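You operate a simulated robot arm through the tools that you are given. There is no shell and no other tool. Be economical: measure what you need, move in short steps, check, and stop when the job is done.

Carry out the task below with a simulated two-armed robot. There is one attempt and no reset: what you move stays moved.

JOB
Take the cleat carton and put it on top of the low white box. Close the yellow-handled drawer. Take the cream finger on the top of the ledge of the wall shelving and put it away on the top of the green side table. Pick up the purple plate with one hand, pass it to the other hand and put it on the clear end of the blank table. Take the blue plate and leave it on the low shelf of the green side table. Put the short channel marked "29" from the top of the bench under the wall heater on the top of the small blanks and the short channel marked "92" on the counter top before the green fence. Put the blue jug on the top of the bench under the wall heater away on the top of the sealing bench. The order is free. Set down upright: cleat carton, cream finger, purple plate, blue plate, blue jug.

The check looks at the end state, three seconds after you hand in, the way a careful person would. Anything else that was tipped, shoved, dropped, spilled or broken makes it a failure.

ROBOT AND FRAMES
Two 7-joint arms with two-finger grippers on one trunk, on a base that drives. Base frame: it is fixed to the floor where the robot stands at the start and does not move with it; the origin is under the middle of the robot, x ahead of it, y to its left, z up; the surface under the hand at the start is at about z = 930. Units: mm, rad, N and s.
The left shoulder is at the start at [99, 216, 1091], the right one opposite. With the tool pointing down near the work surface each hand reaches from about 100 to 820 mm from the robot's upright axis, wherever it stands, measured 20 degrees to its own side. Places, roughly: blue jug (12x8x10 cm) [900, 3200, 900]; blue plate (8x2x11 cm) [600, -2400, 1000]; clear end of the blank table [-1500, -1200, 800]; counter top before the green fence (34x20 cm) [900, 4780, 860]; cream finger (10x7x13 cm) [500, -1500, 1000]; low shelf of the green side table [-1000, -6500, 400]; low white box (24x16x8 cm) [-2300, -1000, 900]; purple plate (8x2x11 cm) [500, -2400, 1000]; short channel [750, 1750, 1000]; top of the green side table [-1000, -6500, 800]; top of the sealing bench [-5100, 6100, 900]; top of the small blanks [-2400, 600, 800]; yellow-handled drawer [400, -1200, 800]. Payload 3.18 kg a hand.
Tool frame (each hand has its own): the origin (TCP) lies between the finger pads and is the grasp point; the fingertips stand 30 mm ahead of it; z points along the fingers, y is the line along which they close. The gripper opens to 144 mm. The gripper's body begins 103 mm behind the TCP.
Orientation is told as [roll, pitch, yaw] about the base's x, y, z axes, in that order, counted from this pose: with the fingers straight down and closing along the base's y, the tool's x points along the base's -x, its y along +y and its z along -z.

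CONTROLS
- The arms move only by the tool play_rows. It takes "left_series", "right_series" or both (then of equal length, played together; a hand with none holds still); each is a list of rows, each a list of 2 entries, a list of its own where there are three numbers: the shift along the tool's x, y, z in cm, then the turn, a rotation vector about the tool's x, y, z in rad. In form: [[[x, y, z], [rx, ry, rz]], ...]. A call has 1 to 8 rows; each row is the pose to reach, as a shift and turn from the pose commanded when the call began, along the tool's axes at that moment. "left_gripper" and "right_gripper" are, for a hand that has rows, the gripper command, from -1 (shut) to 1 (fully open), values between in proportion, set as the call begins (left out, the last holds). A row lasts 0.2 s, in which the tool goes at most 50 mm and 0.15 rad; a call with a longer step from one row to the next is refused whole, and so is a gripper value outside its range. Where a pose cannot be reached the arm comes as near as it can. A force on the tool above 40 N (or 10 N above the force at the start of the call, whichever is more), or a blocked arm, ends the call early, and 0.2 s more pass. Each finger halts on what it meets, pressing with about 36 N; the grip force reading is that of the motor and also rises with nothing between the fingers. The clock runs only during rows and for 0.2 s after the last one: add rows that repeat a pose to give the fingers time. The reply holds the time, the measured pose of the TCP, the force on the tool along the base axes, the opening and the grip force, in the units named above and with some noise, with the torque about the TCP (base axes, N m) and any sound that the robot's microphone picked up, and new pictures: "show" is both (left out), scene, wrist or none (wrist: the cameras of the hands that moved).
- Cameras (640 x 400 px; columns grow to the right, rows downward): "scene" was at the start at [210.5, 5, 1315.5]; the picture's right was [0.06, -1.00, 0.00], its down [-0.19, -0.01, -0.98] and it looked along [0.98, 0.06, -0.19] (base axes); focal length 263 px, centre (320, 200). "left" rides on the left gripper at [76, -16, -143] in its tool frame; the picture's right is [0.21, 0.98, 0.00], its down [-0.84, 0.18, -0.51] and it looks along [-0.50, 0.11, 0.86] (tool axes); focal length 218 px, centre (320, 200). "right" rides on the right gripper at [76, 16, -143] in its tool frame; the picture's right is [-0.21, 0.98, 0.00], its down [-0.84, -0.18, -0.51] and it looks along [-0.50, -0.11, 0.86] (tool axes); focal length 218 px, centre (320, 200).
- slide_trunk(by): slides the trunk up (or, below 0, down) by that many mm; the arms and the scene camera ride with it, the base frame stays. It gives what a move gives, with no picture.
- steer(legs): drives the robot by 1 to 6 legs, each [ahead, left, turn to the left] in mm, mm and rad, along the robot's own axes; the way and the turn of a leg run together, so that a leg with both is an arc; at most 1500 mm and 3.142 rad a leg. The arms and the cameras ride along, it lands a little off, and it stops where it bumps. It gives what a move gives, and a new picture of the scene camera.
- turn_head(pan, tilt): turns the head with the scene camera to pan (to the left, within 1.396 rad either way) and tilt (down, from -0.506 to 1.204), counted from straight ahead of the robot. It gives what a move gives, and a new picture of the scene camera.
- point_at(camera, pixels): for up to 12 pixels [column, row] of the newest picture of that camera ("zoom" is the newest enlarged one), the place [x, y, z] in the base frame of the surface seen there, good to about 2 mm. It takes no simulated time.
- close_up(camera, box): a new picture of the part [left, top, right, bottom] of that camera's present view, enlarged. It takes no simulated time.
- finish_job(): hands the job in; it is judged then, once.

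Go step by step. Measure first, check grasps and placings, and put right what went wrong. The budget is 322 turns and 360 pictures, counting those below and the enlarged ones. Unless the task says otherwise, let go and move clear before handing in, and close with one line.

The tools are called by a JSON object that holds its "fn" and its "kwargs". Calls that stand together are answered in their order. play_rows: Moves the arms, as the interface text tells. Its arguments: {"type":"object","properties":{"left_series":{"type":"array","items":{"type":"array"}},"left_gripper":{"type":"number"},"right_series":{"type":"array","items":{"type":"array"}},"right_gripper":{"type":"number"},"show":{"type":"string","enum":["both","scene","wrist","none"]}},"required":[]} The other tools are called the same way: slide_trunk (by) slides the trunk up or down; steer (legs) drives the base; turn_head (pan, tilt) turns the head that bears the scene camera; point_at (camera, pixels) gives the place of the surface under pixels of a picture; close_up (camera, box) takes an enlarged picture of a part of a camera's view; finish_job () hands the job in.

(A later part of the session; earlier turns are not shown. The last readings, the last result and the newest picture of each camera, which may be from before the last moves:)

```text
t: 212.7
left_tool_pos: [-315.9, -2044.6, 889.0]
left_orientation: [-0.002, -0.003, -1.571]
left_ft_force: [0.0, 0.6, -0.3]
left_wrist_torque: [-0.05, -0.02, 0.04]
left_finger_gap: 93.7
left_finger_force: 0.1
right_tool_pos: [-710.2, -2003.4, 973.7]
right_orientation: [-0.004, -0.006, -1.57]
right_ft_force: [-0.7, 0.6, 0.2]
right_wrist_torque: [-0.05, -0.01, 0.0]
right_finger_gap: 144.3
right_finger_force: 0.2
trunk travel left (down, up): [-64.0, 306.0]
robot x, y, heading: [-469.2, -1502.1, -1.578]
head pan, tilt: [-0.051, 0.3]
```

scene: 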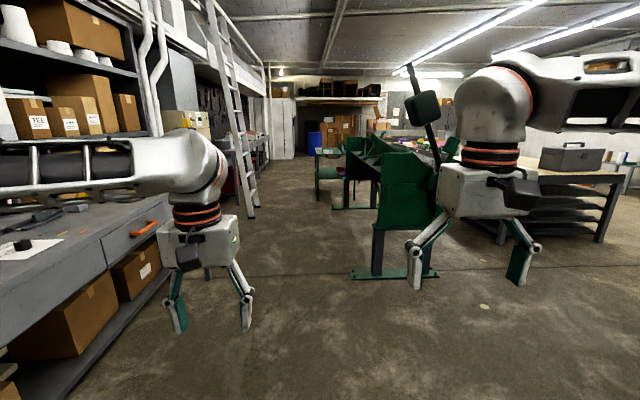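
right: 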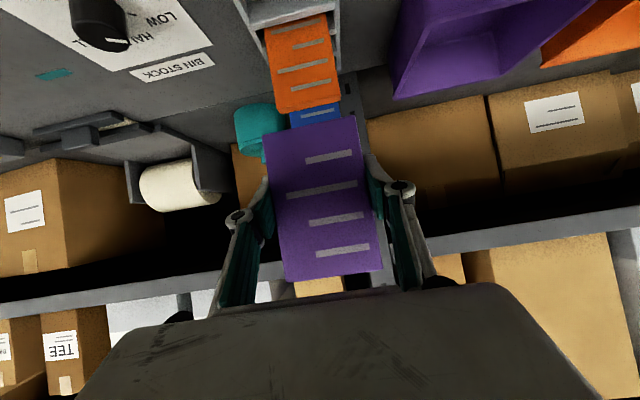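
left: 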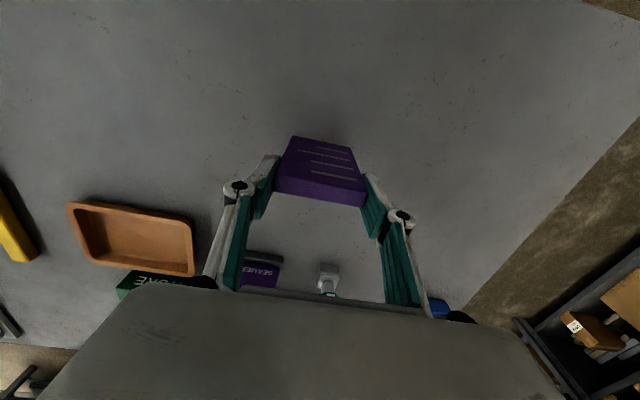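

No sag in free space. Now testing the right hand's low, pitched reach with the trunk at the bottom.

{"fn": "slide_trunk", "kwargs": {"by": -60}}

{"fn": "play_rows", "kwargs": {"right_series": [[[-2, 1, 4.5], [0, -0.12, 0]], [[-4, 2, 9], [0, -0.24, 0]], [[-6, 3, 13.5], [0, -0.36, 0]], [[-8, 4, 18], [0, -0.48, 0]], [[-10, 5, 22.5], [0, -0.6, 0]], [[-12, 6, 27], [0, -0.72, 0]], [[-14, 7, 31.5], [0, -0.84, 0]], [[-16, 8, 36], [0, -0.9, 0]]], "show": "none"}}

{"fn": "play_rows", "kwargs": {"right_series": [[[1.2, 0, 2], [0, 0, 0]], [[2.4, 0, 4], [0, 0, 0]], [[3.6, 0, 6], [0, 0, 0]], [[4.8, 0, 8], [0, 0, 0]], [[4.8, 0, 8], [0, 0, 0]]], "show": "scene"}}

```text
t: 213.7
left_tool_pos: [-314.5, -2046.0, 826.5]
left_orientation: [-0.002, -0.005, -1.571]
left_ft_force: [-0.3, 0.0, 0.5]
left_wrist_torque: [-0.04, 0.0, 0.0]
left_finger_gap: 93.6
left_finger_force: 0.0
right_tool_pos: [-710.1, -2004.2, 913.1]
right_orientation: [-0.001, -0.006, -1.571]
right_ft_force: [0.4, 0.9, 0.2]
right_wrist_torque: [-0.07, 0.02, 0.0]
right_finger_gap: 144.0
right_finger_force: 0.1
trunk travel left (down, up): [-4.0, 366.0]
robot x, y, heading: [-465.3, -1502.7, -1.578]
head pan, tilt: [-0.051, 0.3]
```

```text
refused: row 1 steps farther than a row can; nothing moved
```

```text
t: 214.9
left_tool_pos: [-315.9, -2045.6, 826.2]
left_orientation: [-0.002, -0.001, -1.571]
left_ft_force: [-0.3, 0.5, -0.3]
left_wrist_torque: [-0.01, 0.0, -0.06]
left_finger_gap: 93.4
left_finger_force: 0.1
right_tool_pos: [-711.9, -1956.5, 828.3]
right_orientation: [-0.002, -0.002, -1.571]
right_ft_force: [0.1, 0.8, -0.1]
right_wrist_torque: [0.01, -0.02, -0.02]
right_finger_gap: 143.9
right_finger_force: 0.0
trunk travel left (down, up): [-4.0, 366.0]
robot x, y, heading: [-468.8, -1509.2, -1.579]
head pan, tilt: [-0.051, 0.3]
```

scene: 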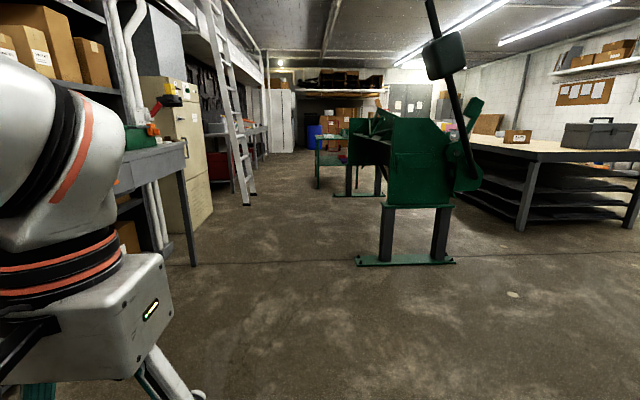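

{"fn": "play_rows", "kwargs": {"right_series": [[[-2.4, 0, 4.2], [0, -0.11, 0]], [[-4.8, 0, 8.4], [0, -0.22, 0]], [[-7.2, 0, 12.6], [0, -0.33, 0]], [[-9.6, 0, 16.8], [0, -0.44, 0]], [[-12, 0, 21], [0, -0.55, 0]], [[-14.4, 0, 25.2], [0, -0.66, 0]], [[-16.8, 0, 29.4], [0, -0.77, 0]], [[-19.2, 0, 33.6], [0, -0.88, 0]]], "show": "scene"}}

```text
t: 216.7
left_tool_pos: [-314.0, -2047.6, 822.3]
left_orientation: [-0.003, 0.003, -1.569]
left_ft_force: [1.2, -0.3, 0.1]
left_wrist_torque: [0.07, 0.1, 0.0]
left_finger_gap: 93.9
left_finger_force: 0.0
right_tool_pos: [-630.9, -2226.8, 582.6]
right_orientation: [-0.06, -0.789, -1.569]
right_ft_force: [0.2, 0.1, -0.4]
right_wrist_torque: [-0.03, 0.06, -0.05]
right_finger_gap: 143.9
right_finger_force: 0.0
right hand out of reach, approached as far as the arm can: row 2, 3, 4, 5, 6, 7, 8
trunk travel left (down, up): [-4.0, 366.0]
robot x, y, heading: [-471.3, -1509.5, -1.578]
head pan, tilt: [-0.051, 0.3]
```

scene: 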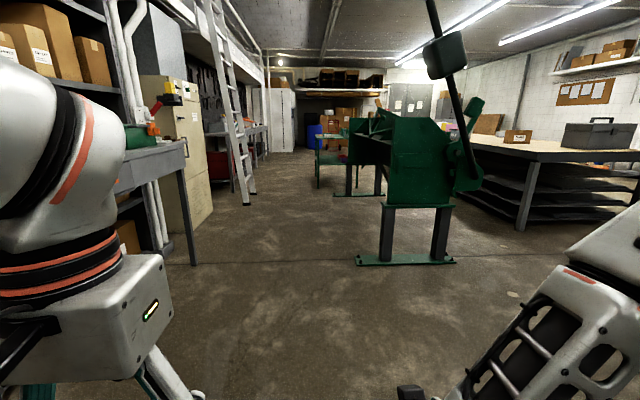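

z≈580 is the floor at pitch -0.8; a steeper hand should get lower. Testing pitch -0.5 at z≈450.

{"fn": "play_rows", "kwargs": {"right_series": [[[3, 0, 0.2], [0, 0.06, 0]], [[6, 0, 0.4], [0, 0.12, 0]], [[9, 0, 0.6], [0, 0.18, 0]], [[12, 0, 0.8], [0, 0.24, 0]], [[15, 0, 1], [0, 0.29, 0]], [[17.6, 0, 1.1], [0, 0.29, 0]], [[17.6, 0, 1.1], [0, 0.29, 0]]], "show": "none"}}

```text
t: 218.3
left_tool_pos: [-317.3, -2045.6, 826.1]
left_orientation: [-0.002, -0.001, -1.57]
left_ft_force: [-0.2, -0.9, 0.2]
left_wrist_torque: [0.01, -0.04, -0.03]
left_finger_gap: 93.5
left_finger_force: 0.0
right_tool_pos: [-628.4, -2104.6, 452.9]
right_orientation: [-0.045, -0.498, -1.588]
right_ft_force: [-0.5, 0.2, 0.2]
right_wrist_torque: [-0.02, 0.0, -0.01]
right_finger_gap: 144.3
right_finger_force: 0.1
trunk travel left (down, up): [-4.0, 366.0]
robot x, y, heading: [-468.9, -1507.8, -1.576]
head pan, tilt: [-0.051, 0.3]
```

Reached z=453 at pitch -0.5, so that posture works for the low shelf. Raising up again and turning to face the bench for the cream finger.

{"fn": "play_rows", "kwargs": {"right_series": [[[-0.5, -1, -4.5], [0, 0.07, 0]], [[-1, -2, -9], [0, 0.14, 0]], [[-1.5, -3, -13.5], [0, 0.21, 0]], [[-2, -4, -18], [0, 0.28, 0]], [[-2.5, -5, -22.5], [0, 0.35, 0]], [[-3, -6, -27], [0, 0.42, 0]], [[-3.5, -7, -31.5], [0, 0.5, 0]], [[-4, -7, -36], [0, 0.5, 0]]], "show": "none"}}

{"fn": "slide_trunk", "kwargs": {"by": 220}}

{"fn": "steer", "kwargs": {"legs": [[0, 0, 1.576], [180, -100, 0]]}}

{"fn": "turn_head", "kwargs": {"pan": 0.2, "tilt": 0.5}}

```text
t: 220.1
left_tool_pos: [-315.5, -2046.0, 826.2]
left_orientation: [-0.003, -0.001, -1.571]
left_ft_force: [-1.1, 0.6, 0.9]
left_wrist_torque: [-0.02, 0.05, 0.01]
left_finger_gap: 93.8
left_finger_force: 0.2
right_tool_pos: [-679.3, -1965.2, 792.0]
right_orientation: [-0.04, 0.002, -1.609]
right_ft_force: [0.3, 1.1, -0.5]
right_wrist_torque: [0.0, -0.03, -0.01]
right_finger_gap: 143.7
right_finger_force: 0.0
trunk travel left (down, up): [-4.0, 366.0]
robot x, y, heading: [-463.8, -1501.8, -1.573]
head pan, tilt: [-0.051, 0.3]
```

```text
t: 222.4
left_tool_pos: [-316.2, -2046.4, 1044.3]
left_orientation: [-0.001, 0.002, -1.57]
left_ft_force: [-1.0, 0.1, -0.9]
left_wrist_torque: [0.03, 0.05, -0.02]
left_finger_gap: 93.6
left_finger_force: 0.1
right_tool_pos: [-679.6, -1965.1, 1009.7]
right_orientation: [-0.041, 0.002, -1.612]
right_ft_force: [0.3, -0.4, -1.5]
right_wrist_torque: [0.05, -0.02, -0.02]
right_finger_gap: 144.0
right_finger_force: 0.0
trunk travel left (down, up): [-224.0, 146.0]
robot x, y, heading: [-469.1, -1502.2, -1.58]
head pan, tilt: [-0.051, 0.3]
```

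```text
t: 228.0
left_tool_pos: [250.8, -1429.4, 1045.4]
left_orientation: [-0.002, 0.0, 0.034]
left_ft_force: [0.0, -0.3, 1.0]
left_wrist_torque: [0.02, 0.06, 0.05]
left_finger_gap: 93.7
left_finger_force: 0.1
right_tool_pos: [182.3, -1795.4, 1009.8]
right_orientation: [-0.036, 0.0, -0.006]
right_ft_force: [0.3, -0.5, 0.4]
right_wrist_torque: [0.02, 0.02, 0.03]
right_finger_gap: 143.8
right_finger_force: 0.1
trunk travel left (down, up): [-224.0, 146.0]
robot x, y, heading: [-289.5, -1599.1, 0.033]
head pan, tilt: [-0.051, 0.3]
```

scene: 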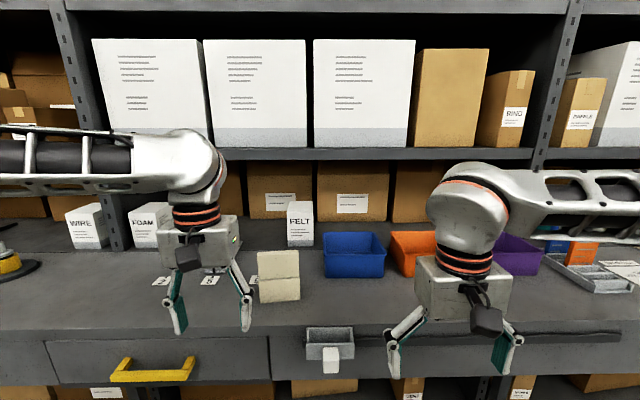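

```text
t: 228.7
left_tool_pos: [251.7, -1427.1, 1045.5]
left_orientation: [0.0, 0.0, 0.034]
left_ft_force: [0.2, -0.4, 0.1]
left_wrist_torque: [-0.02, 0.0, 0.0]
left_finger_gap: 93.5
left_finger_force: 0.1
right_tool_pos: [181.7, -1793.9, 1010.6]
right_orientation: [-0.04, -0.001, -0.006]
right_ft_force: [-0.6, 0.4, 0.6]
right_wrist_torque: [0.03, -0.01, 0.02]
right_finger_gap: 143.9
right_finger_force: 0.1
trunk travel left (down, up): [-224.0, 146.0]
robot x, y, heading: [-284.2, -1602.3, 0.027]
head pan, tilt: [0.201, 0.499]
```

scene: 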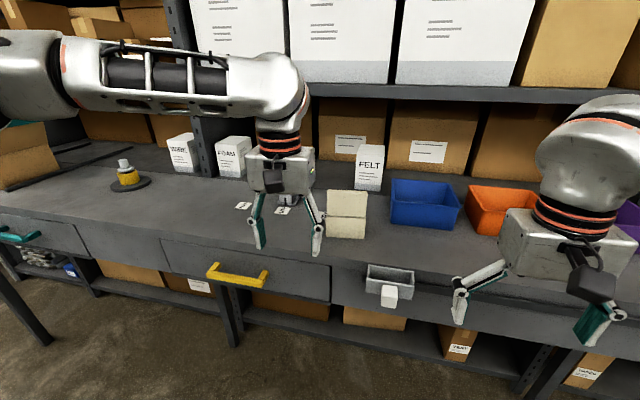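

The cream finger is at (347,213). Zooming and measuring its shape.

{"fn": "close_up", "kwargs": {"camera": "scene", "box": [270, 160, 430, 260]}}

{"fn": "point_at", "kwargs": {"camera": "scene", "pixels": [[330, 192], [365, 194], [347, 191], [330, 235], [362, 237], [347, 213], [347, 222], [366, 222], [327, 220], [347, 210]]}}

{"fn": "close_up", "kwargs": {"camera": "left", "box": [0, 0, 640, 400]}}

```text
4.00 times, centred on (350, 210) of scene
```

zoom: 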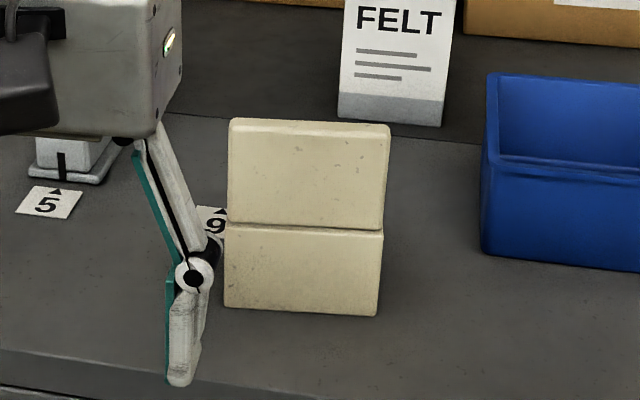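

```text
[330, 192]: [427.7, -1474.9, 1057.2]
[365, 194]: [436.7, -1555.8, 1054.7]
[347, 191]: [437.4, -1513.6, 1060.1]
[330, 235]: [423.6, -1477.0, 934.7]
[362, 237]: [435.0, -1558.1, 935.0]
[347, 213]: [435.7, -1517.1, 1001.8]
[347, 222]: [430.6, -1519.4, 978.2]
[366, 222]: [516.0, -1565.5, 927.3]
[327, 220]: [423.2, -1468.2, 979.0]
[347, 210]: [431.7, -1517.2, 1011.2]
```

```text
1.00 times, centred on (320, 200) of left (not enlarged: the box is as wide or as high as the picture)
```

zoom: 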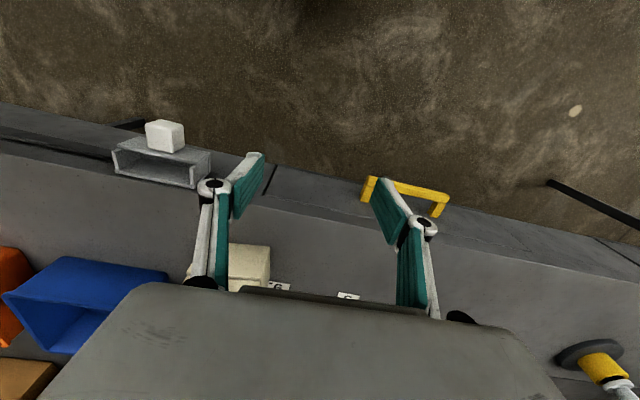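

The object stands yawed about -8°, front face x≈424–436, y -1470…-1562, top 1060. I'll bring the left camera above it to see its plan.

{"fn": "slide_trunk", "kwargs": {"by": 110}}

{"fn": "play_rows", "kwargs": {"left_series": [[[-2.5, -1.5, 0], [0, 0, 0]], [[-5, -3, 0], [0, 0, 0]], [[-7.5, -4.5, 0], [0, 0, 0]], [[-10, -6, 0], [0, 0, 0]], [[-12.5, -7.5, 0], [0, 0, 0]], [[-15, -9, 0], [0, 0, 0]]], "left_gripper": 1, "show": "wrist"}}

```text
t: 230.2
left_tool_pos: [251.9, -1429.3, 1154.6]
left_orientation: [0.0, 0.001, 0.034]
left_ft_force: [0.7, -0.3, -0.1]
left_wrist_torque: [0.01, 0.01, -0.03]
left_finger_gap: 93.6
left_finger_force: 0.1
right_tool_pos: [182.9, -1795.0, 1120.6]
right_orientation: [-0.039, 0.0, -0.005]
right_ft_force: [0.5, -0.2, -0.4]
right_wrist_torque: [0.0, -0.01, -0.03]
right_finger_gap: 144.1
right_finger_force: 0.0
trunk travel left (down, up): [-334.0, 36.0]
robot x, y, heading: [-288.0, -1597.7, 0.024]
head pan, tilt: [0.201, 0.499]
```

```text
t: 231.6
left_tool_pos: [403.4, -1515.4, 1153.4]
left_orientation: [-0.001, 0.002, 0.032]
left_ft_force: [-0.6, -0.5, 0.2]
left_wrist_torque: [0.03, 0.03, 0.04]
left_finger_gap: 144.2
left_finger_force: 0.2
right_tool_pos: [182.8, -1797.9, 1119.5]
right_orientation: [-0.039, 0.0, -0.009]
right_ft_force: [-0.5, -0.6, -1.6]
right_wrist_torque: [0.06, 0.03, 0.01]
right_finger_gap: 143.9
right_finger_force: 0.1
trunk travel left (down, up): [-334.0, 36.0]
robot x, y, heading: [-282.5, -1598.2, 0.023]
head pan, tilt: [0.201, 0.499]
```

left: 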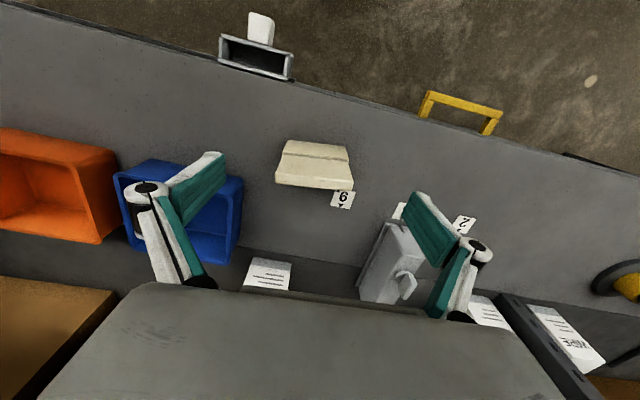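

{"fn": "close_up", "kwargs": {"camera": "left", "box": [240, 110, 400, 230]}}

{"fn": "point_at", "kwargs": {"camera": "left", "pixels": [[286, 150], [346, 155], [284, 155], [350, 162], [278, 180], [352, 186], [315, 172], [315, 183], [315, 150], [315, 158]]}}

```text
3.33 times, centred on (320, 170) of left
```

zoom: 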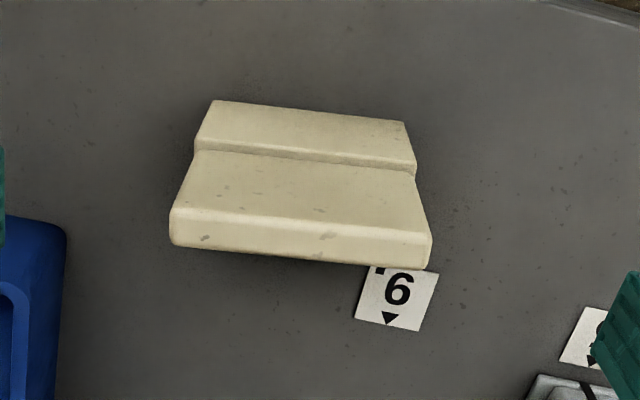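

```text
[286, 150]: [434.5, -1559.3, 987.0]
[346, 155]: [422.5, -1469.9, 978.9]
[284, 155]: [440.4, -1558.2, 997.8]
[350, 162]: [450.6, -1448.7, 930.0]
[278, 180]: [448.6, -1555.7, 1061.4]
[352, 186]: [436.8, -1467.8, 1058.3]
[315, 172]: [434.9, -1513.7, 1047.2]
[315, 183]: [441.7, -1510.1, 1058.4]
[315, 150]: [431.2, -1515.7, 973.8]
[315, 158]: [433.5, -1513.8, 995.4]
```

The piece has a ~20 mm slab over a wider base, 92 mm wide; width axis yawed +0.134. I'll check neighbours' clearances for a straight-down grip across the width.

{"fn": "point_at", "kwargs": {"camera": "left", "pixels": [[240, 180], [225, 165], [238, 240], [380, 230], [362, 285], [400, 225]]}}

{"fn": "play_rows", "kwargs": {"left_series": [[[-1.7, 0.1, 0], [0, 0, -0.034]], [[-3.4, 0.2, 0], [0, 0, -0.07]], [[-5.2, 0.2, 2], [0, 0, -0.102]], [[-5.2, 0.2, 4.5], [0, 0, -0.102]], [[-5.2, 0.2, 4.5], [0, 0, -0.102]]], "left_gripper": 0.6, "show": "wrist"}}

```text
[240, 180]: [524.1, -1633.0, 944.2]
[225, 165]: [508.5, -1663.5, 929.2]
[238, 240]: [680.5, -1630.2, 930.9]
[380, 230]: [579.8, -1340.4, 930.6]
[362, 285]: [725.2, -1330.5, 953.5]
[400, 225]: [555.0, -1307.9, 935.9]
```

```text
t: 232.8
left_tool_pos: [427.6, -1493.4, 1106.7]
left_orientation: [0.0, -0.001, 0.136]
left_ft_force: [-0.3, 0.0, -0.5]
left_wrist_torque: [-0.01, 0.02, -0.01]
left_finger_gap: 115.3
left_finger_force: 0.1
left hand out of reach, approached as far as the arm can: row 1, 2, 3, 4, 5
right_tool_pos: [181.5, -1794.4, 1121.1]
right_orientation: [-0.04, 0.001, -0.006]
right_ft_force: [-0.7, 0.5, -0.6]
right_wrist_torque: [-0.01, 0.02, 0.02]
right_finger_gap: 144.2
right_finger_force: 0.1
trunk travel left (down, up): [-334.0, 36.0]
robot x, y, heading: [-286.1, -1596.9, 0.025]
head pan, tilt: [0.201, 0.499]
```

left: 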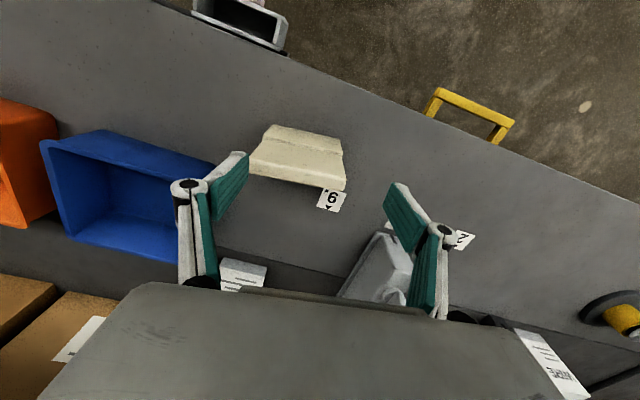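

The left arm is at the edge of its reach; driving 70 mm ahead and then re-aiming.

{"fn": "steer", "kwargs": {"legs": [[70, 0, 0]]}}

{"fn": "play_rows", "kwargs": {"left_series": [[[0, 0, 0], [0, 0, 0]]], "show": "none"}}

```text
t: 233.8
left_tool_pos: [496.5, -1494.4, 1105.0]
left_orientation: [-0.002, 0.001, 0.134]
left_ft_force: [-0.3, 0.3, -0.2]
left_wrist_torque: [0.01, 0.04, 0.0]
left_finger_gap: 115.4
left_finger_force: 0.0
right_tool_pos: [252.0, -1792.3, 1120.1]
right_orientation: [-0.04, 0.002, -0.005]
right_ft_force: [0.5, 0.4, 0.5]
right_wrist_torque: [-0.01, 0.02, -0.02]
right_finger_gap: 144.0
right_finger_force: 0.1
trunk travel left (down, up): [-334.0, 36.0]
robot x, y, heading: [-219.3, -1598.2, 0.029]
head pan, tilt: [0.201, 0.499]
```

scene: 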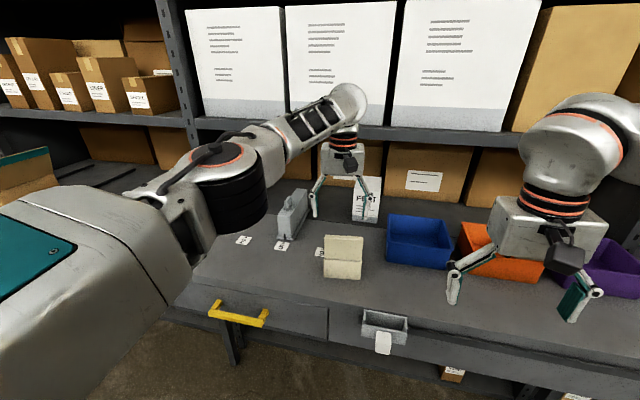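

```text
t: 234.2
left_tool_pos: [493.5, -1492.6, 1107.0]
left_orientation: [-0.001, -0.001, 0.133]
left_ft_force: [-0.1, 0.3, -0.7]
left_wrist_torque: [0.01, 0.02, 0.01]
left_finger_gap: 115.2
left_finger_force: 0.1
right_tool_pos: [249.7, -1792.0, 1121.8]
right_orientation: [-0.04, 0.0, -0.005]
right_ft_force: [0.4, -0.2, -0.1]
right_wrist_torque: [0.0, 0.01, 0.02]
right_finger_gap: 144.2
right_finger_force: 0.1
trunk travel left (down, up): [-334.0, 36.0]
robot x, y, heading: [-216.1, -1594.2, 0.028]
head pan, tilt: [0.201, 0.499]
```

Shifting to [455,-1511] above the piece, then checking from the wrist.

{"fn": "play_rows", "kwargs": {"left_series": [[[2, -0.6, 0], [0, 0, 0]], [[4.1, -1.26, 0], [0, 0, 0]], [[4.1, -1.26, 0], [0, 0, 0]]], "show": "wrist"}}

```text
t: 235.0
left_tool_pos: [454.8, -1511.6, 1106.1]
left_orientation: [-0.004, -0.001, 0.135]
left_ft_force: [0.8, 0.1, -0.2]
left_wrist_torque: [-0.02, -0.02, 0.03]
left_finger_gap: 115.2
left_finger_force: 0.1
right_tool_pos: [249.3, -1792.3, 1121.5]
right_orientation: [-0.042, 0.002, -0.005]
right_ft_force: [0.4, 0.0, -0.6]
right_wrist_torque: [-0.02, 0.03, 0.01]
right_finger_gap: 143.9
right_finger_force: 0.1
trunk travel left (down, up): [-334.0, 36.0]
robot x, y, heading: [-215.2, -1597.7, 0.029]
head pan, tilt: [0.201, 0.499]
```

left: 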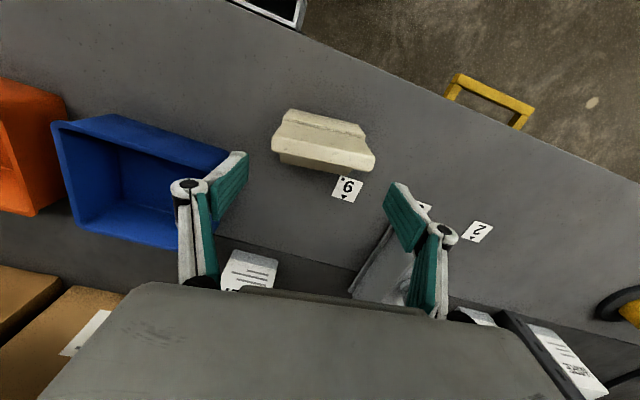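

{"fn": "close_up", "kwargs": {"camera": "left", "box": [260, 90, 400, 190]}}

{"fn": "point_at", "kwargs": {"camera": "zoom", "pixels": [[100, 220], [300, 280], [200, 270], [100, 285], [300, 340], [80, 310], [180, 320], [250, 345], [150, 100], [360, 330], [200, 200]]}}

```text
4.00 times, centred on (330, 140) of left
```

zoom: 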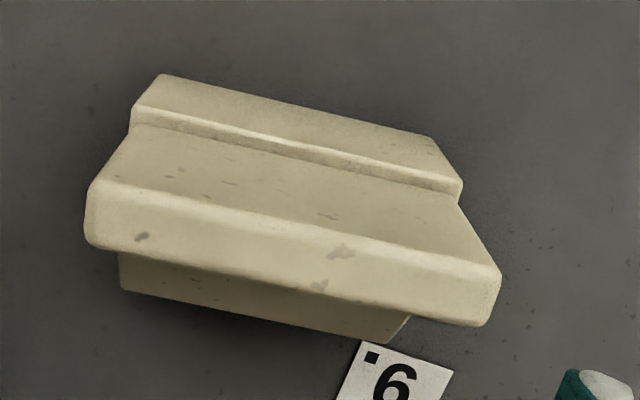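

```text
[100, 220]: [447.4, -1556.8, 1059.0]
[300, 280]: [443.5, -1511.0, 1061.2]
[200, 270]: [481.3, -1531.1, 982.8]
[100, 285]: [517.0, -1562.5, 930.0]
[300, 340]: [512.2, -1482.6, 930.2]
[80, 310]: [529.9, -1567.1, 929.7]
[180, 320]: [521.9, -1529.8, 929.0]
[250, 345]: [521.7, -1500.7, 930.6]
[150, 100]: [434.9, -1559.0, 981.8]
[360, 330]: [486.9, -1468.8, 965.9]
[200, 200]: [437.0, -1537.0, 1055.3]
```

Base top ≈983 and extends back to x≈490, so a grip at [455,-1511,978] takes both slab foot and base. Descending.

{"fn": "play_rows", "kwargs": {"left_series": [[[0, 0, 2], [0, 0, 0]], [[0, 0, 4], [0, 0, 0]], [[0, 0, 6], [0, 0, 0]], [[0, 0, 8], [0, 0, 0]], [[0, 0, 10], [0, 0, 0]], [[0, 0, 11.5], [0, 0, 0]], [[0, 0, 12.7], [0, 0, 0]], [[0, 0, 12.7], [0, 0, 0]]], "show": "both"}}

```text
t: 236.8
left_tool_pos: [456.2, -1511.7, 984.8]
left_orientation: [-0.005, -0.007, 0.135]
left_ft_force: [3.1, 3.6, 33.9]
left_wrist_torque: [-0.35, 0.35, -0.18]
left_finger_gap: 120.9
left_finger_force: 36.5
right_tool_pos: [248.6, -1792.1, 1122.4]
right_orientation: [-0.04, -0.001, -0.005]
right_ft_force: [-0.1, -0.6, -0.2]
right_wrist_torque: [-0.02, 0.01, 0.01]
right_finger_gap: 144.4
right_finger_force: 0.2
trunk travel left (down, up): [-334.0, 36.0]
robot x, y, heading: [-218.2, -1597.9, 0.027]
head pan, tilt: [0.201, 0.499]
```

scene: 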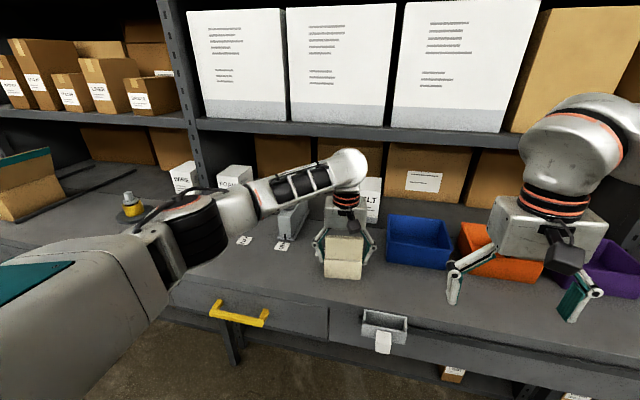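
left: 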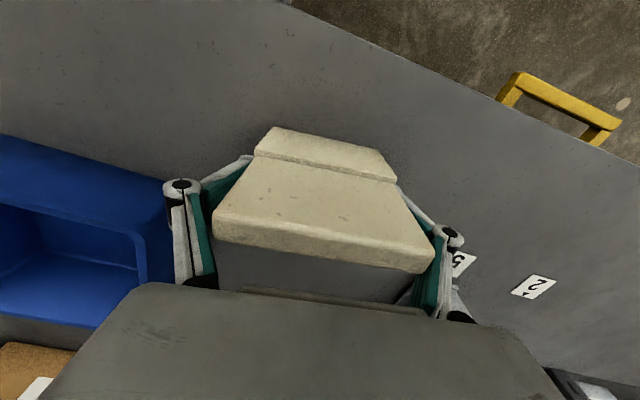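

The sloping finger links touch the slab's upper corners (34 N). Raising to z≈1012 and re-checking.

{"fn": "play_rows", "kwargs": {"left_series": [[[0, 0, -1.5], [0, 0, 0]], [[0, 0, -3], [0, 0, 0]], [[0, 0, -3.3], [0, 0, 0]]], "left_gripper": 0.6, "show": "wrist"}}

```text
t: 237.6
left_tool_pos: [455.6, -1510.9, 1012.9]
left_orientation: [-0.004, 0.002, 0.134]
left_ft_force: [0.2, 0.5, 0.8]
left_wrist_torque: [0.0, -0.01, 0.01]
left_finger_gap: 115.1
left_finger_force: 0.0
right_tool_pos: [249.9, -1792.0, 1120.2]
right_orientation: [-0.04, 0.0, -0.005]
right_ft_force: [-0.3, 0.6, -0.2]
right_wrist_torque: [0.02, 0.04, 0.02]
right_finger_gap: 143.9
right_finger_force: 0.1
trunk travel left (down, up): [-334.0, 36.0]
robot x, y, heading: [-214.8, -1597.6, 0.031]
head pan, tilt: [0.201, 0.499]
```

left: 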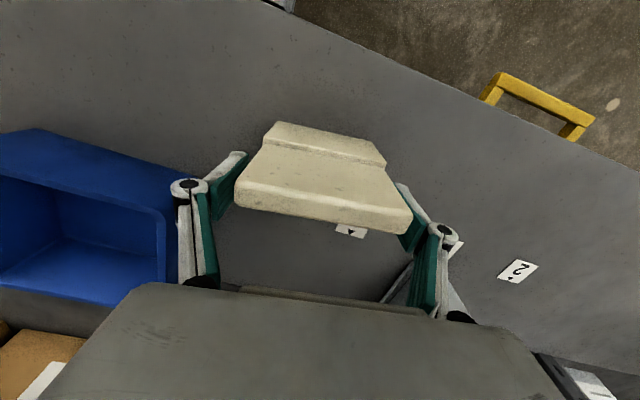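

Raising 6 mm more and closing.

{"fn": "play_rows", "kwargs": {"left_series": [[[0, 0, -0.6], [0, 0, 0]], [[0, 0, -0.6], [0, 0, 0]]], "show": "none"}}

{"fn": "play_rows", "kwargs": {"left_series": [[[0, 0, 0], [0, 0, 0]], [[0, 0, 0], [0, 0, 0]], [[0, 0, 0], [0, 0, 0]], [[0, 0, 0], [0, 0, 0]]], "left_gripper": -1, "show": "wrist"}}

```text
t: 238.2
left_tool_pos: [455.8, -1512.0, 1019.0]
left_orientation: [-0.001, 0.001, 0.134]
left_ft_force: [0.7, -0.3, -0.1]
left_wrist_torque: [-0.03, -0.01, 0.0]
left_finger_gap: 114.9
left_finger_force: 0.0
right_tool_pos: [250.1, -1792.7, 1120.9]
right_orientation: [-0.042, 0.0, -0.005]
right_ft_force: [-0.5, -0.2, 0.1]
right_wrist_torque: [0.01, -0.03, 0.03]
right_finger_gap: 144.0
right_finger_force: 0.0
trunk travel left (down, up): [-334.0, 36.0]
robot x, y, heading: [-217.2, -1596.3, 0.029]
head pan, tilt: [0.201, 0.499]
```

```text
t: 239.2
left_tool_pos: [456.1, -1511.7, 1019.9]
left_orientation: [-0.004, 0.0, 0.134]
left_ft_force: [0.5, 0.5, 0.4]
left_wrist_torque: [-0.24, 0.08, -0.01]
left_finger_gap: 95.3
left_finger_force: 36.1
right_tool_pos: [249.7, -1792.4, 1122.2]
right_orientation: [-0.04, 0.0, -0.005]
right_ft_force: [0.0, -0.1, -1.1]
right_wrist_torque: [0.0, 0.02, 0.0]
right_finger_gap: 143.9
right_finger_force: 0.0
trunk travel left (down, up): [-334.0, 36.0]
robot x, y, heading: [-214.7, -1599.4, 0.032]
head pan, tilt: [0.201, 0.499]
```

left: 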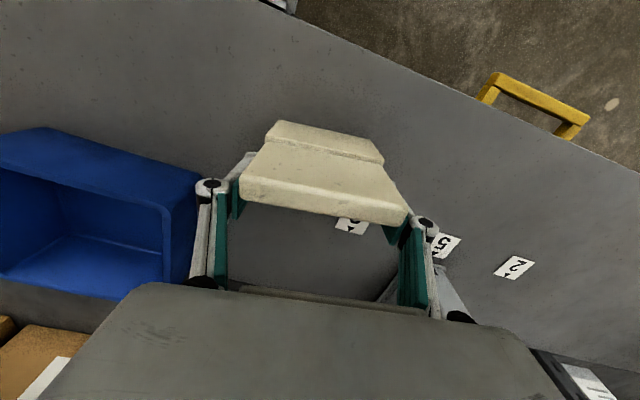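

Gripped at 95 mm. Lifting 4 cm slowly.

{"fn": "play_rows", "kwargs": {"left_series": [[[0, 0, -1], [0, 0, 0]], [[0, 0, -2], [0, 0, 0]], [[0, 0, -3], [0, 0, 0]], [[0, 0, -4], [0, 0, 0]], [[0, 0, -4], [0, 0, 0]]], "show": "both"}}

```text
t: 240.4
left_tool_pos: [456.5, -1512.4, 1057.9]
left_orientation: [-0.002, 0.0, 0.136]
left_ft_force: [0.7, 0.1, -3.7]
left_wrist_torque: [0.0, -0.03, -0.01]
left_finger_gap: 95.2
left_finger_force: 35.9
right_tool_pos: [251.7, -1791.4, 1121.1]
right_orientation: [-0.04, 0.0, -0.005]
right_ft_force: [-0.5, -0.3, 0.2]
right_wrist_torque: [-0.01, 0.01, -0.01]
right_finger_gap: 143.9
right_finger_force: 0.1
trunk travel left (down, up): [-334.0, 36.0]
robot x, y, heading: [-217.5, -1598.6, 0.028]
head pan, tilt: [0.201, 0.499]
```

scene: 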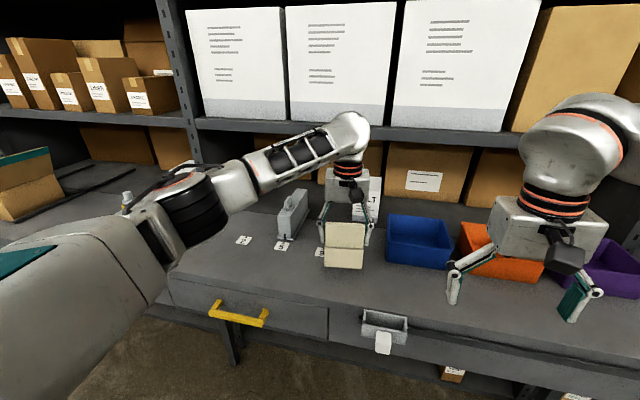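
left: 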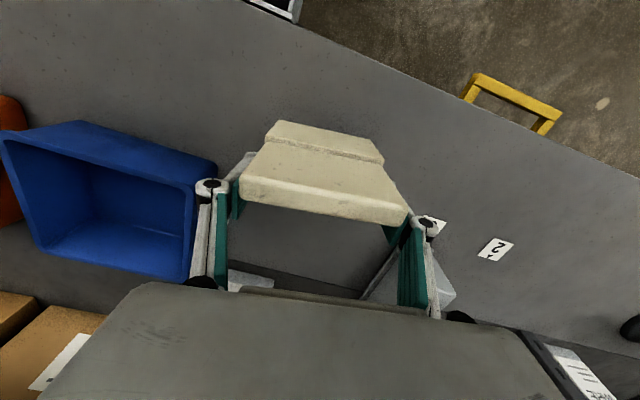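

Cream finger is held steadily (bottom 90 mm below TCP). Retracting it toward the body, then backing up slightly and sidestepping to the plate rack.

{"fn": "play_rows", "kwargs": {"left_series": [[[4, 0.5, 0], [0, 0, 0]], [[8, 1, 0], [0, 0, 0.03]], [[12, 2, 0], [0, 0, 0.06]], [[16, 4, 0], [0, 0, 0.1]], [[20, 6, 0], [0, 0, 0.1]], [[24, 8, 0], [0, 0, 0.1]]], "show": "none"}}

{"fn": "steer", "kwargs": {"legs": [[-100, 0, -0.03], [0, -620, 0]]}}

{"fn": "turn_head", "kwargs": {"pan": -0.15, "tilt": 0.6}}

```text
t: 241.8
left_tool_pos: [206.0, -1464.1, 1056.8]
left_orientation: [-0.004, -0.001, 0.037]
left_ft_force: [-1.3, 0.9, -3.8]
left_wrist_torque: [0.02, -0.05, 0.02]
left_finger_gap: 95.5
left_finger_force: 36.1
right_tool_pos: [249.8, -1791.4, 1120.6]
right_orientation: [-0.04, -0.001, -0.006]
right_ft_force: [-0.9, 0.0, 0.2]
right_wrist_torque: [-0.01, -0.04, -0.01]
right_finger_gap: 144.2
right_finger_force: 0.0
trunk travel left (down, up): [-334.0, 36.0]
robot x, y, heading: [-213.6, -1597.6, 0.029]
head pan, tilt: [0.201, 0.499]
```

```text
t: 248.4
left_tool_pos: [111.9, -2094.1, 1057.0]
left_orientation: [-0.001, 0.002, 0.015]
left_ft_force: [0.5, -0.1, -5.0]
left_wrist_torque: [0.01, -0.01, 0.02]
left_finger_gap: 95.3
left_finger_force: 35.6
right_tool_pos: [148.4, -2422.6, 1121.3]
right_orientation: [-0.041, 0.002, -0.028]
right_ft_force: [-0.9, -0.2, 0.4]
right_wrist_torque: [0.0, 0.01, 0.0]
right_finger_gap: 144.3
right_finger_force: 0.1
trunk travel left (down, up): [-334.0, 36.0]
robot x, y, heading: [-309.5, -2219.5, 0.007]
head pan, tilt: [0.201, 0.499]
```

scene: 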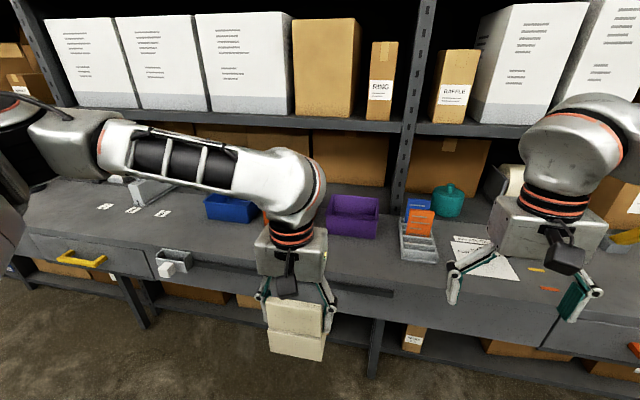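

```text
t: 249.2
left_tool_pos: [111.0, -2094.2, 1054.6]
left_orientation: [-0.001, 0.001, 0.013]
left_ft_force: [0.0, -0.5, -3.9]
left_wrist_torque: [-0.02, 0.01, -0.03]
left_finger_gap: 95.4
left_finger_force: 35.8
right_tool_pos: [147.3, -2422.3, 1120.6]
right_orientation: [-0.039, 0.0, -0.028]
right_ft_force: [-0.8, -0.3, 0.4]
right_wrist_torque: [0.01, -0.04, -0.02]
right_finger_gap: 144.0
right_finger_force: 0.1
trunk travel left (down, up): [-334.0, 36.0]
robot x, y, heading: [-318.0, -2214.9, 0.009]
head pan, tilt: [-0.15, 0.6]
```

scene: 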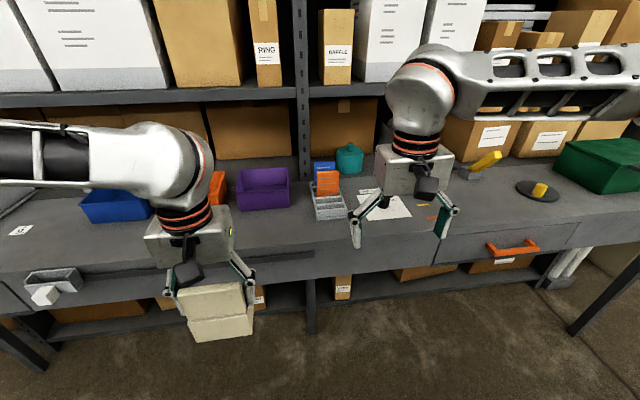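

Measuring the blue plate (324,165), and retracting the left hand a bit more before driving closer.

{"fn": "close_up", "kwargs": {"camera": "scene", "box": [300, 150, 360, 230]}}

{"fn": "play_rows", "kwargs": {"left_series": [[[3, 0, 0], [0, 0, 0]], [[6, 0, 0], [0, 0, 0]], [[9, 0, 0], [0, 0, 0]]], "show": "none"}}

{"fn": "slide_trunk", "kwargs": {"by": -70}}

{"fn": "steer", "kwargs": {"legs": [[150, 0, 0]]}}

```text
5.00 times, centred on (330, 190) of scene
```

zoom: 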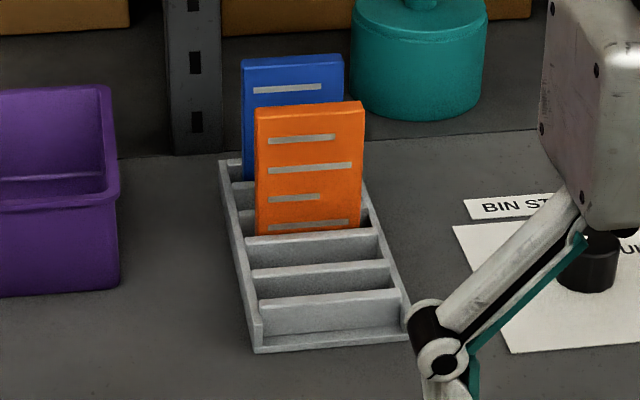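

```text
t: 250.0
left_tool_pos: [20.3, -2095.1, 1057.6]
left_orientation: [-0.004, 0.001, 0.016]
left_ft_force: [-0.3, 0.1, -2.9]
left_wrist_torque: [0.01, -0.03, -0.01]
left_finger_gap: 95.7
left_finger_force: 35.6
right_tool_pos: [147.1, -2423.5, 1121.4]
right_orientation: [-0.04, -0.002, -0.028]
right_ft_force: [-0.2, 0.0, 0.2]
right_wrist_torque: [-0.02, -0.03, -0.01]
right_finger_gap: 144.1
right_finger_force: 0.0
trunk travel left (down, up): [-334.0, 36.0]
robot x, y, heading: [-315.0, -2217.7, 0.006]
head pan, tilt: [-0.15, 0.6]
```

```text
t: 251.1
left_tool_pos: [21.6, -2097.0, 986.0]
left_orientation: [-0.004, 0.001, 0.012]
left_ft_force: [-0.2, -0.6, -3.7]
left_wrist_torque: [0.03, -0.01, 0.0]
left_finger_gap: 95.3
left_finger_force: 36.4
right_tool_pos: [147.1, -2422.8, 1051.2]
right_orientation: [-0.039, -0.001, -0.029]
right_ft_force: [-0.4, 0.1, -0.6]
right_wrist_torque: [-0.03, -0.04, 0.04]
right_finger_gap: 144.1
right_finger_force: 0.1
trunk travel left (down, up): [-264.0, 106.0]
robot x, y, heading: [-314.5, -2218.8, 0.004]
head pan, tilt: [-0.15, 0.6]
```

```text
t: 252.5
left_tool_pos: [172.2, -2094.4, 985.9]
left_orientation: [0.0, 0.002, 0.011]
left_ft_force: [0.8, -0.1, -4.0]
left_wrist_torque: [0.01, 0.03, 0.0]
left_finger_gap: 95.6
left_finger_force: 36.0
right_tool_pos: [298.4, -2421.8, 1051.4]
right_orientation: [-0.039, 0.001, -0.028]
right_ft_force: [0.8, -0.2, 0.0]
right_wrist_torque: [0.01, 0.03, -0.01]
right_finger_gap: 143.8
right_finger_force: 0.1
trunk travel left (down, up): [-264.0, 106.0]
robot x, y, heading: [-165.3, -2220.2, 0.009]
head pan, tilt: [-0.15, 0.6]
```

scene: 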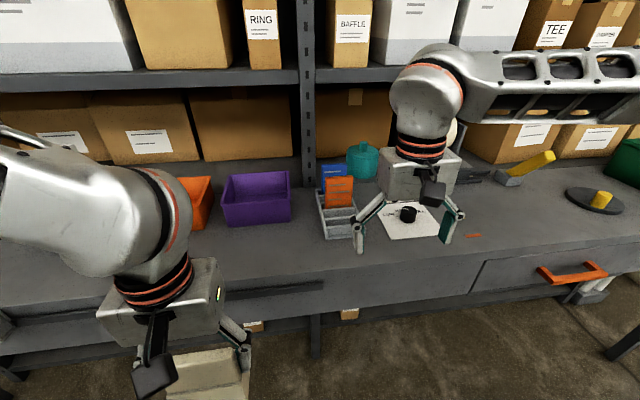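

{"fn": "close_up", "kwargs": {"camera": "scene", "box": [290, 140, 390, 240]}}

{"fn": "point_at", "kwargs": {"camera": "scene", "pixels": [[324, 168], [345, 168], [334, 165], [334, 170], [328, 180], [352, 180], [340, 178], [365, 150], [310, 175], [334, 164]]}}

```text
4.00 times, centred on (340, 190) of scene
```

zoom: 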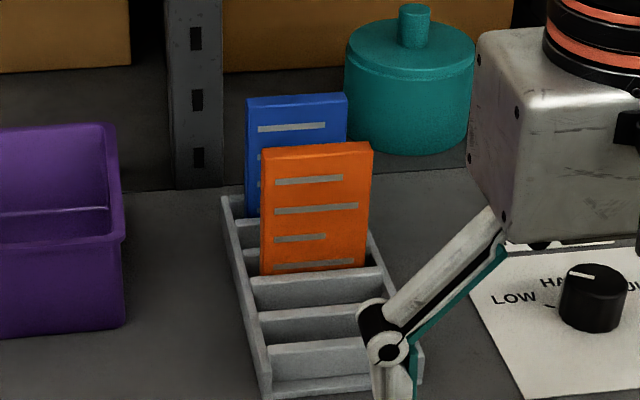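

```text
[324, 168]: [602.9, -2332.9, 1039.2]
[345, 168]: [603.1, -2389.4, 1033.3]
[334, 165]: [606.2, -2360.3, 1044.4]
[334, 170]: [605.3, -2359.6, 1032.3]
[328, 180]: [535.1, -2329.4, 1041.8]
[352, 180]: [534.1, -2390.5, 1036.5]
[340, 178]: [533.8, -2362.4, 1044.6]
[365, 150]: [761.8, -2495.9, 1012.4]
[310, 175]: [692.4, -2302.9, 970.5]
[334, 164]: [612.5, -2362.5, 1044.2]
```

Blue plate: face x≈604, centre ≈[614,-2361], top 1045. Bringing the right hand at pitch -0.5 to an approach point above/behind it.

{"fn": "play_rows", "kwargs": {"right_series": [[[0, 0, -4.5], [0, -0.06, 0]], [[-3.2, 0.8, -7.5], [-0.01, -0.13, -0.01]], [[-7, 1.6, -8], [-0.02, -0.2, -0.02]], [[-11, 2.6, -8], [-0.03, -0.28, -0.028]], [[-15, 3.6, -8], [-0.04, -0.35, -0.028]], [[-19, 4.6, -7], [-0.04, -0.42, -0.028]], [[-22.5, 5.6, -6], [-0.04, -0.5, -0.028]], [[-25.7, 6.6, -4.7], [-0.04, -0.5, -0.028]]], "right_gripper": 0.34, "show": "both"}}

```text
t: 254.3
left_tool_pos: [172.8, -2095.3, 984.9]
left_orientation: [-0.004, 0.0, 0.013]
left_ft_force: [-0.1, 1.1, -5.0]
left_wrist_torque: [0.01, 0.06, -0.02]
left_finger_gap: 95.5
left_finger_force: 35.9
right_tool_pos: [556.8, -2363.5, 1092.0]
right_orientation: [-0.011, -0.497, 0.012]
right_ft_force: [0.5, -0.5, -0.8]
right_wrist_torque: [-0.01, 0.05, 0.0]
right_finger_gap: 96.3
right_finger_force: 0.0
trunk travel left (down, up): [-264.0, 106.0]
robot x, y, heading: [-163.7, -2216.4, 0.002]
head pan, tilt: [-0.15, 0.6]
```

scene: 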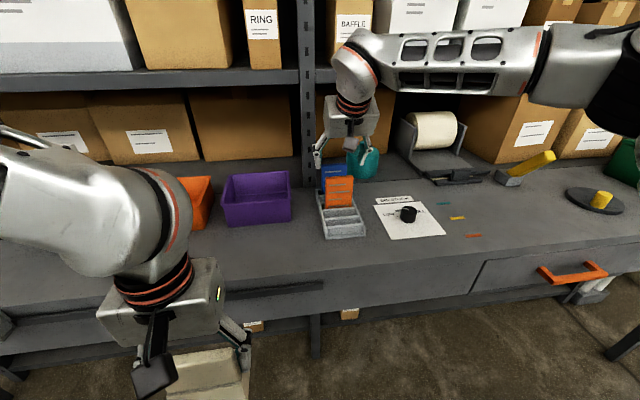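
right: 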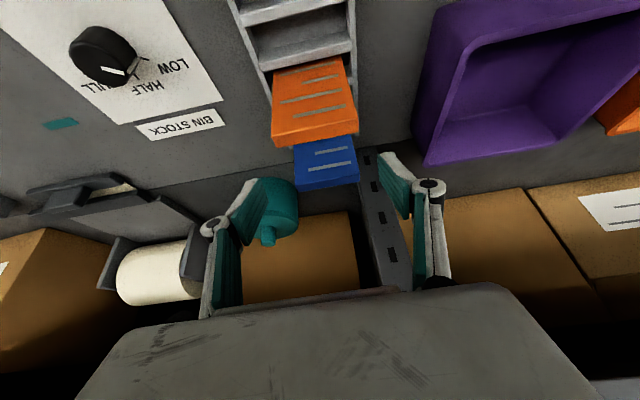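

Verifying the plate's edges from the wrist view before descending.

{"fn": "point_at", "kwargs": {"camera": "right", "pixels": [[300, 184], [356, 179], [328, 183], [278, 142], [354, 132]]}}

```text
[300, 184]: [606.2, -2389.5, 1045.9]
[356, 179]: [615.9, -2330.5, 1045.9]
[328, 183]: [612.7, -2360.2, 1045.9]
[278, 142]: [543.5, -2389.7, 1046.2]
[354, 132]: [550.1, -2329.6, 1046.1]
```

{"fn": "play_rows", "kwargs": {"right_series": [[[0, 0.3, 2.5], [0, 0, 0]], [[0, 0.3, 5], [0, 0, 0]], [[0, 0.3, 7.5], [0, 0, 0]], [[0, 0.3, 9.7], [0, 0, 0]], [[0, 0.3, 11.6], [0, 0, 0]], [[0, 0.3, 11.6], [0, 0, 0]]], "show": "wrist"}}

```text
t: 255.7
left_tool_pos: [171.6, -2094.8, 985.8]
left_orientation: [0.0, 0.0, 0.012]
left_ft_force: [0.3, 0.3, -4.2]
left_wrist_torque: [0.01, 0.01, -0.01]
left_finger_gap: 95.3
left_finger_force: 36.0
right_tool_pos: [608.8, -2360.3, 993.1]
right_orientation: [-0.009, -0.499, 0.015]
right_ft_force: [0.4, 0.8, 1.0]
right_wrist_torque: [-0.01, -0.03, 0.01]
right_finger_gap: 96.8
right_finger_force: 0.1
trunk travel left (down, up): [-264.0, 106.0]
robot x, y, heading: [-163.4, -2215.3, 0.008]
head pan, tilt: [-0.15, 0.6]
```

right: 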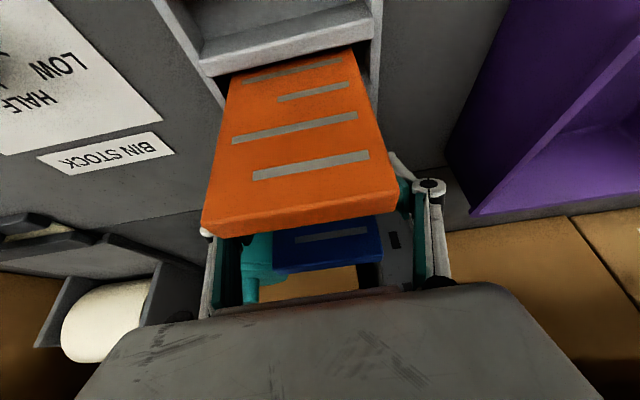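

Closing on the blue plate, then lifting straight up.

{"fn": "play_rows", "kwargs": {"right_series": [[[-0.35, 0, 0.2], [0, 0, 0]], [[-0.35, 0, 0.2], [0, 0, 0]], [[-0.35, 0, 0.2], [0, 0, 0]], [[-0.35, 0, 0.2], [0, 0, 0]]], "right_gripper": -1, "show": "none"}}

{"fn": "play_rows", "kwargs": {"right_series": [[[-0.96, 0, -1.76], [0, 0, 0]], [[-1.92, 0, -3.5], [0, 0, 0]], [[-2.9, 0, -5.3], [0, 0, 0]], [[-3.85, 0, -7], [0, 0, 0]], [[-4.8, 0, -8.8], [0, 0, 0]], [[-5.75, 0, -10.5], [0, 0, 0]], [[-6.7, 0, -12.3], [0, 0, 0]], [[-6.7, 0, -12.3], [0, 0, 0]]], "show": "both"}}

```text
t: 256.7
left_tool_pos: [171.0, -2094.6, 986.1]
left_orientation: [0.0, 0.001, 0.014]
left_ft_force: [0.0, -0.8, -3.6]
left_wrist_torque: [-0.01, 0.0, 0.0]
left_finger_gap: 95.5
left_finger_force: 35.3
right_tool_pos: [613.4, -2358.2, 991.7]
right_orientation: [-0.008, -0.498, 0.011]
right_ft_force: [-0.3, 0.7, 0.9]
right_wrist_torque: [0.03, 0.01, -0.04]
right_finger_gap: 68.9
right_finger_force: 36.1
trunk travel left (down, up): [-264.0, 106.0]
robot x, y, heading: [-162.4, -2217.1, 0.009]
head pan, tilt: [-0.15, 0.6]
```

```text
t: 258.5
left_tool_pos: [172.7, -2095.4, 987.2]
left_orientation: [-0.001, 0.002, 0.013]
left_ft_force: [0.3, 1.1, -3.9]
left_wrist_torque: [0.04, 0.0, -0.01]
left_finger_gap: 95.5
left_finger_force: 36.1
right_tool_pos: [615.5, -2358.8, 1134.1]
right_orientation: [-0.009, -0.499, 0.013]
right_ft_force: [0.6, -0.3, -0.7]
right_wrist_torque: [0.04, 0.03, 0.0]
right_finger_gap: 68.9
right_finger_force: 35.9
trunk travel left (down, up): [-264.0, 106.0]
robot x, y, heading: [-166.1, -2216.7, 0.008]
head pan, tilt: [-0.15, 0.6]
```

scene: 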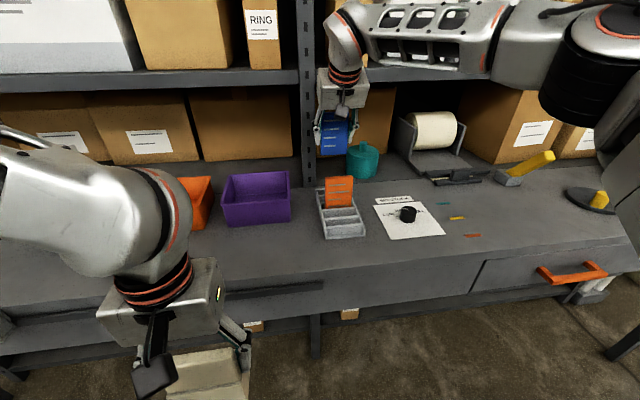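
right: 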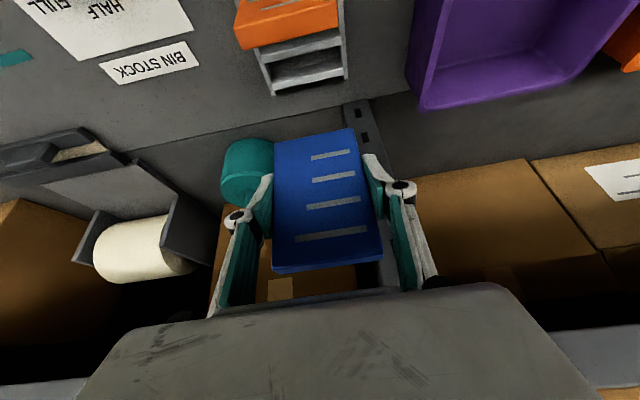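

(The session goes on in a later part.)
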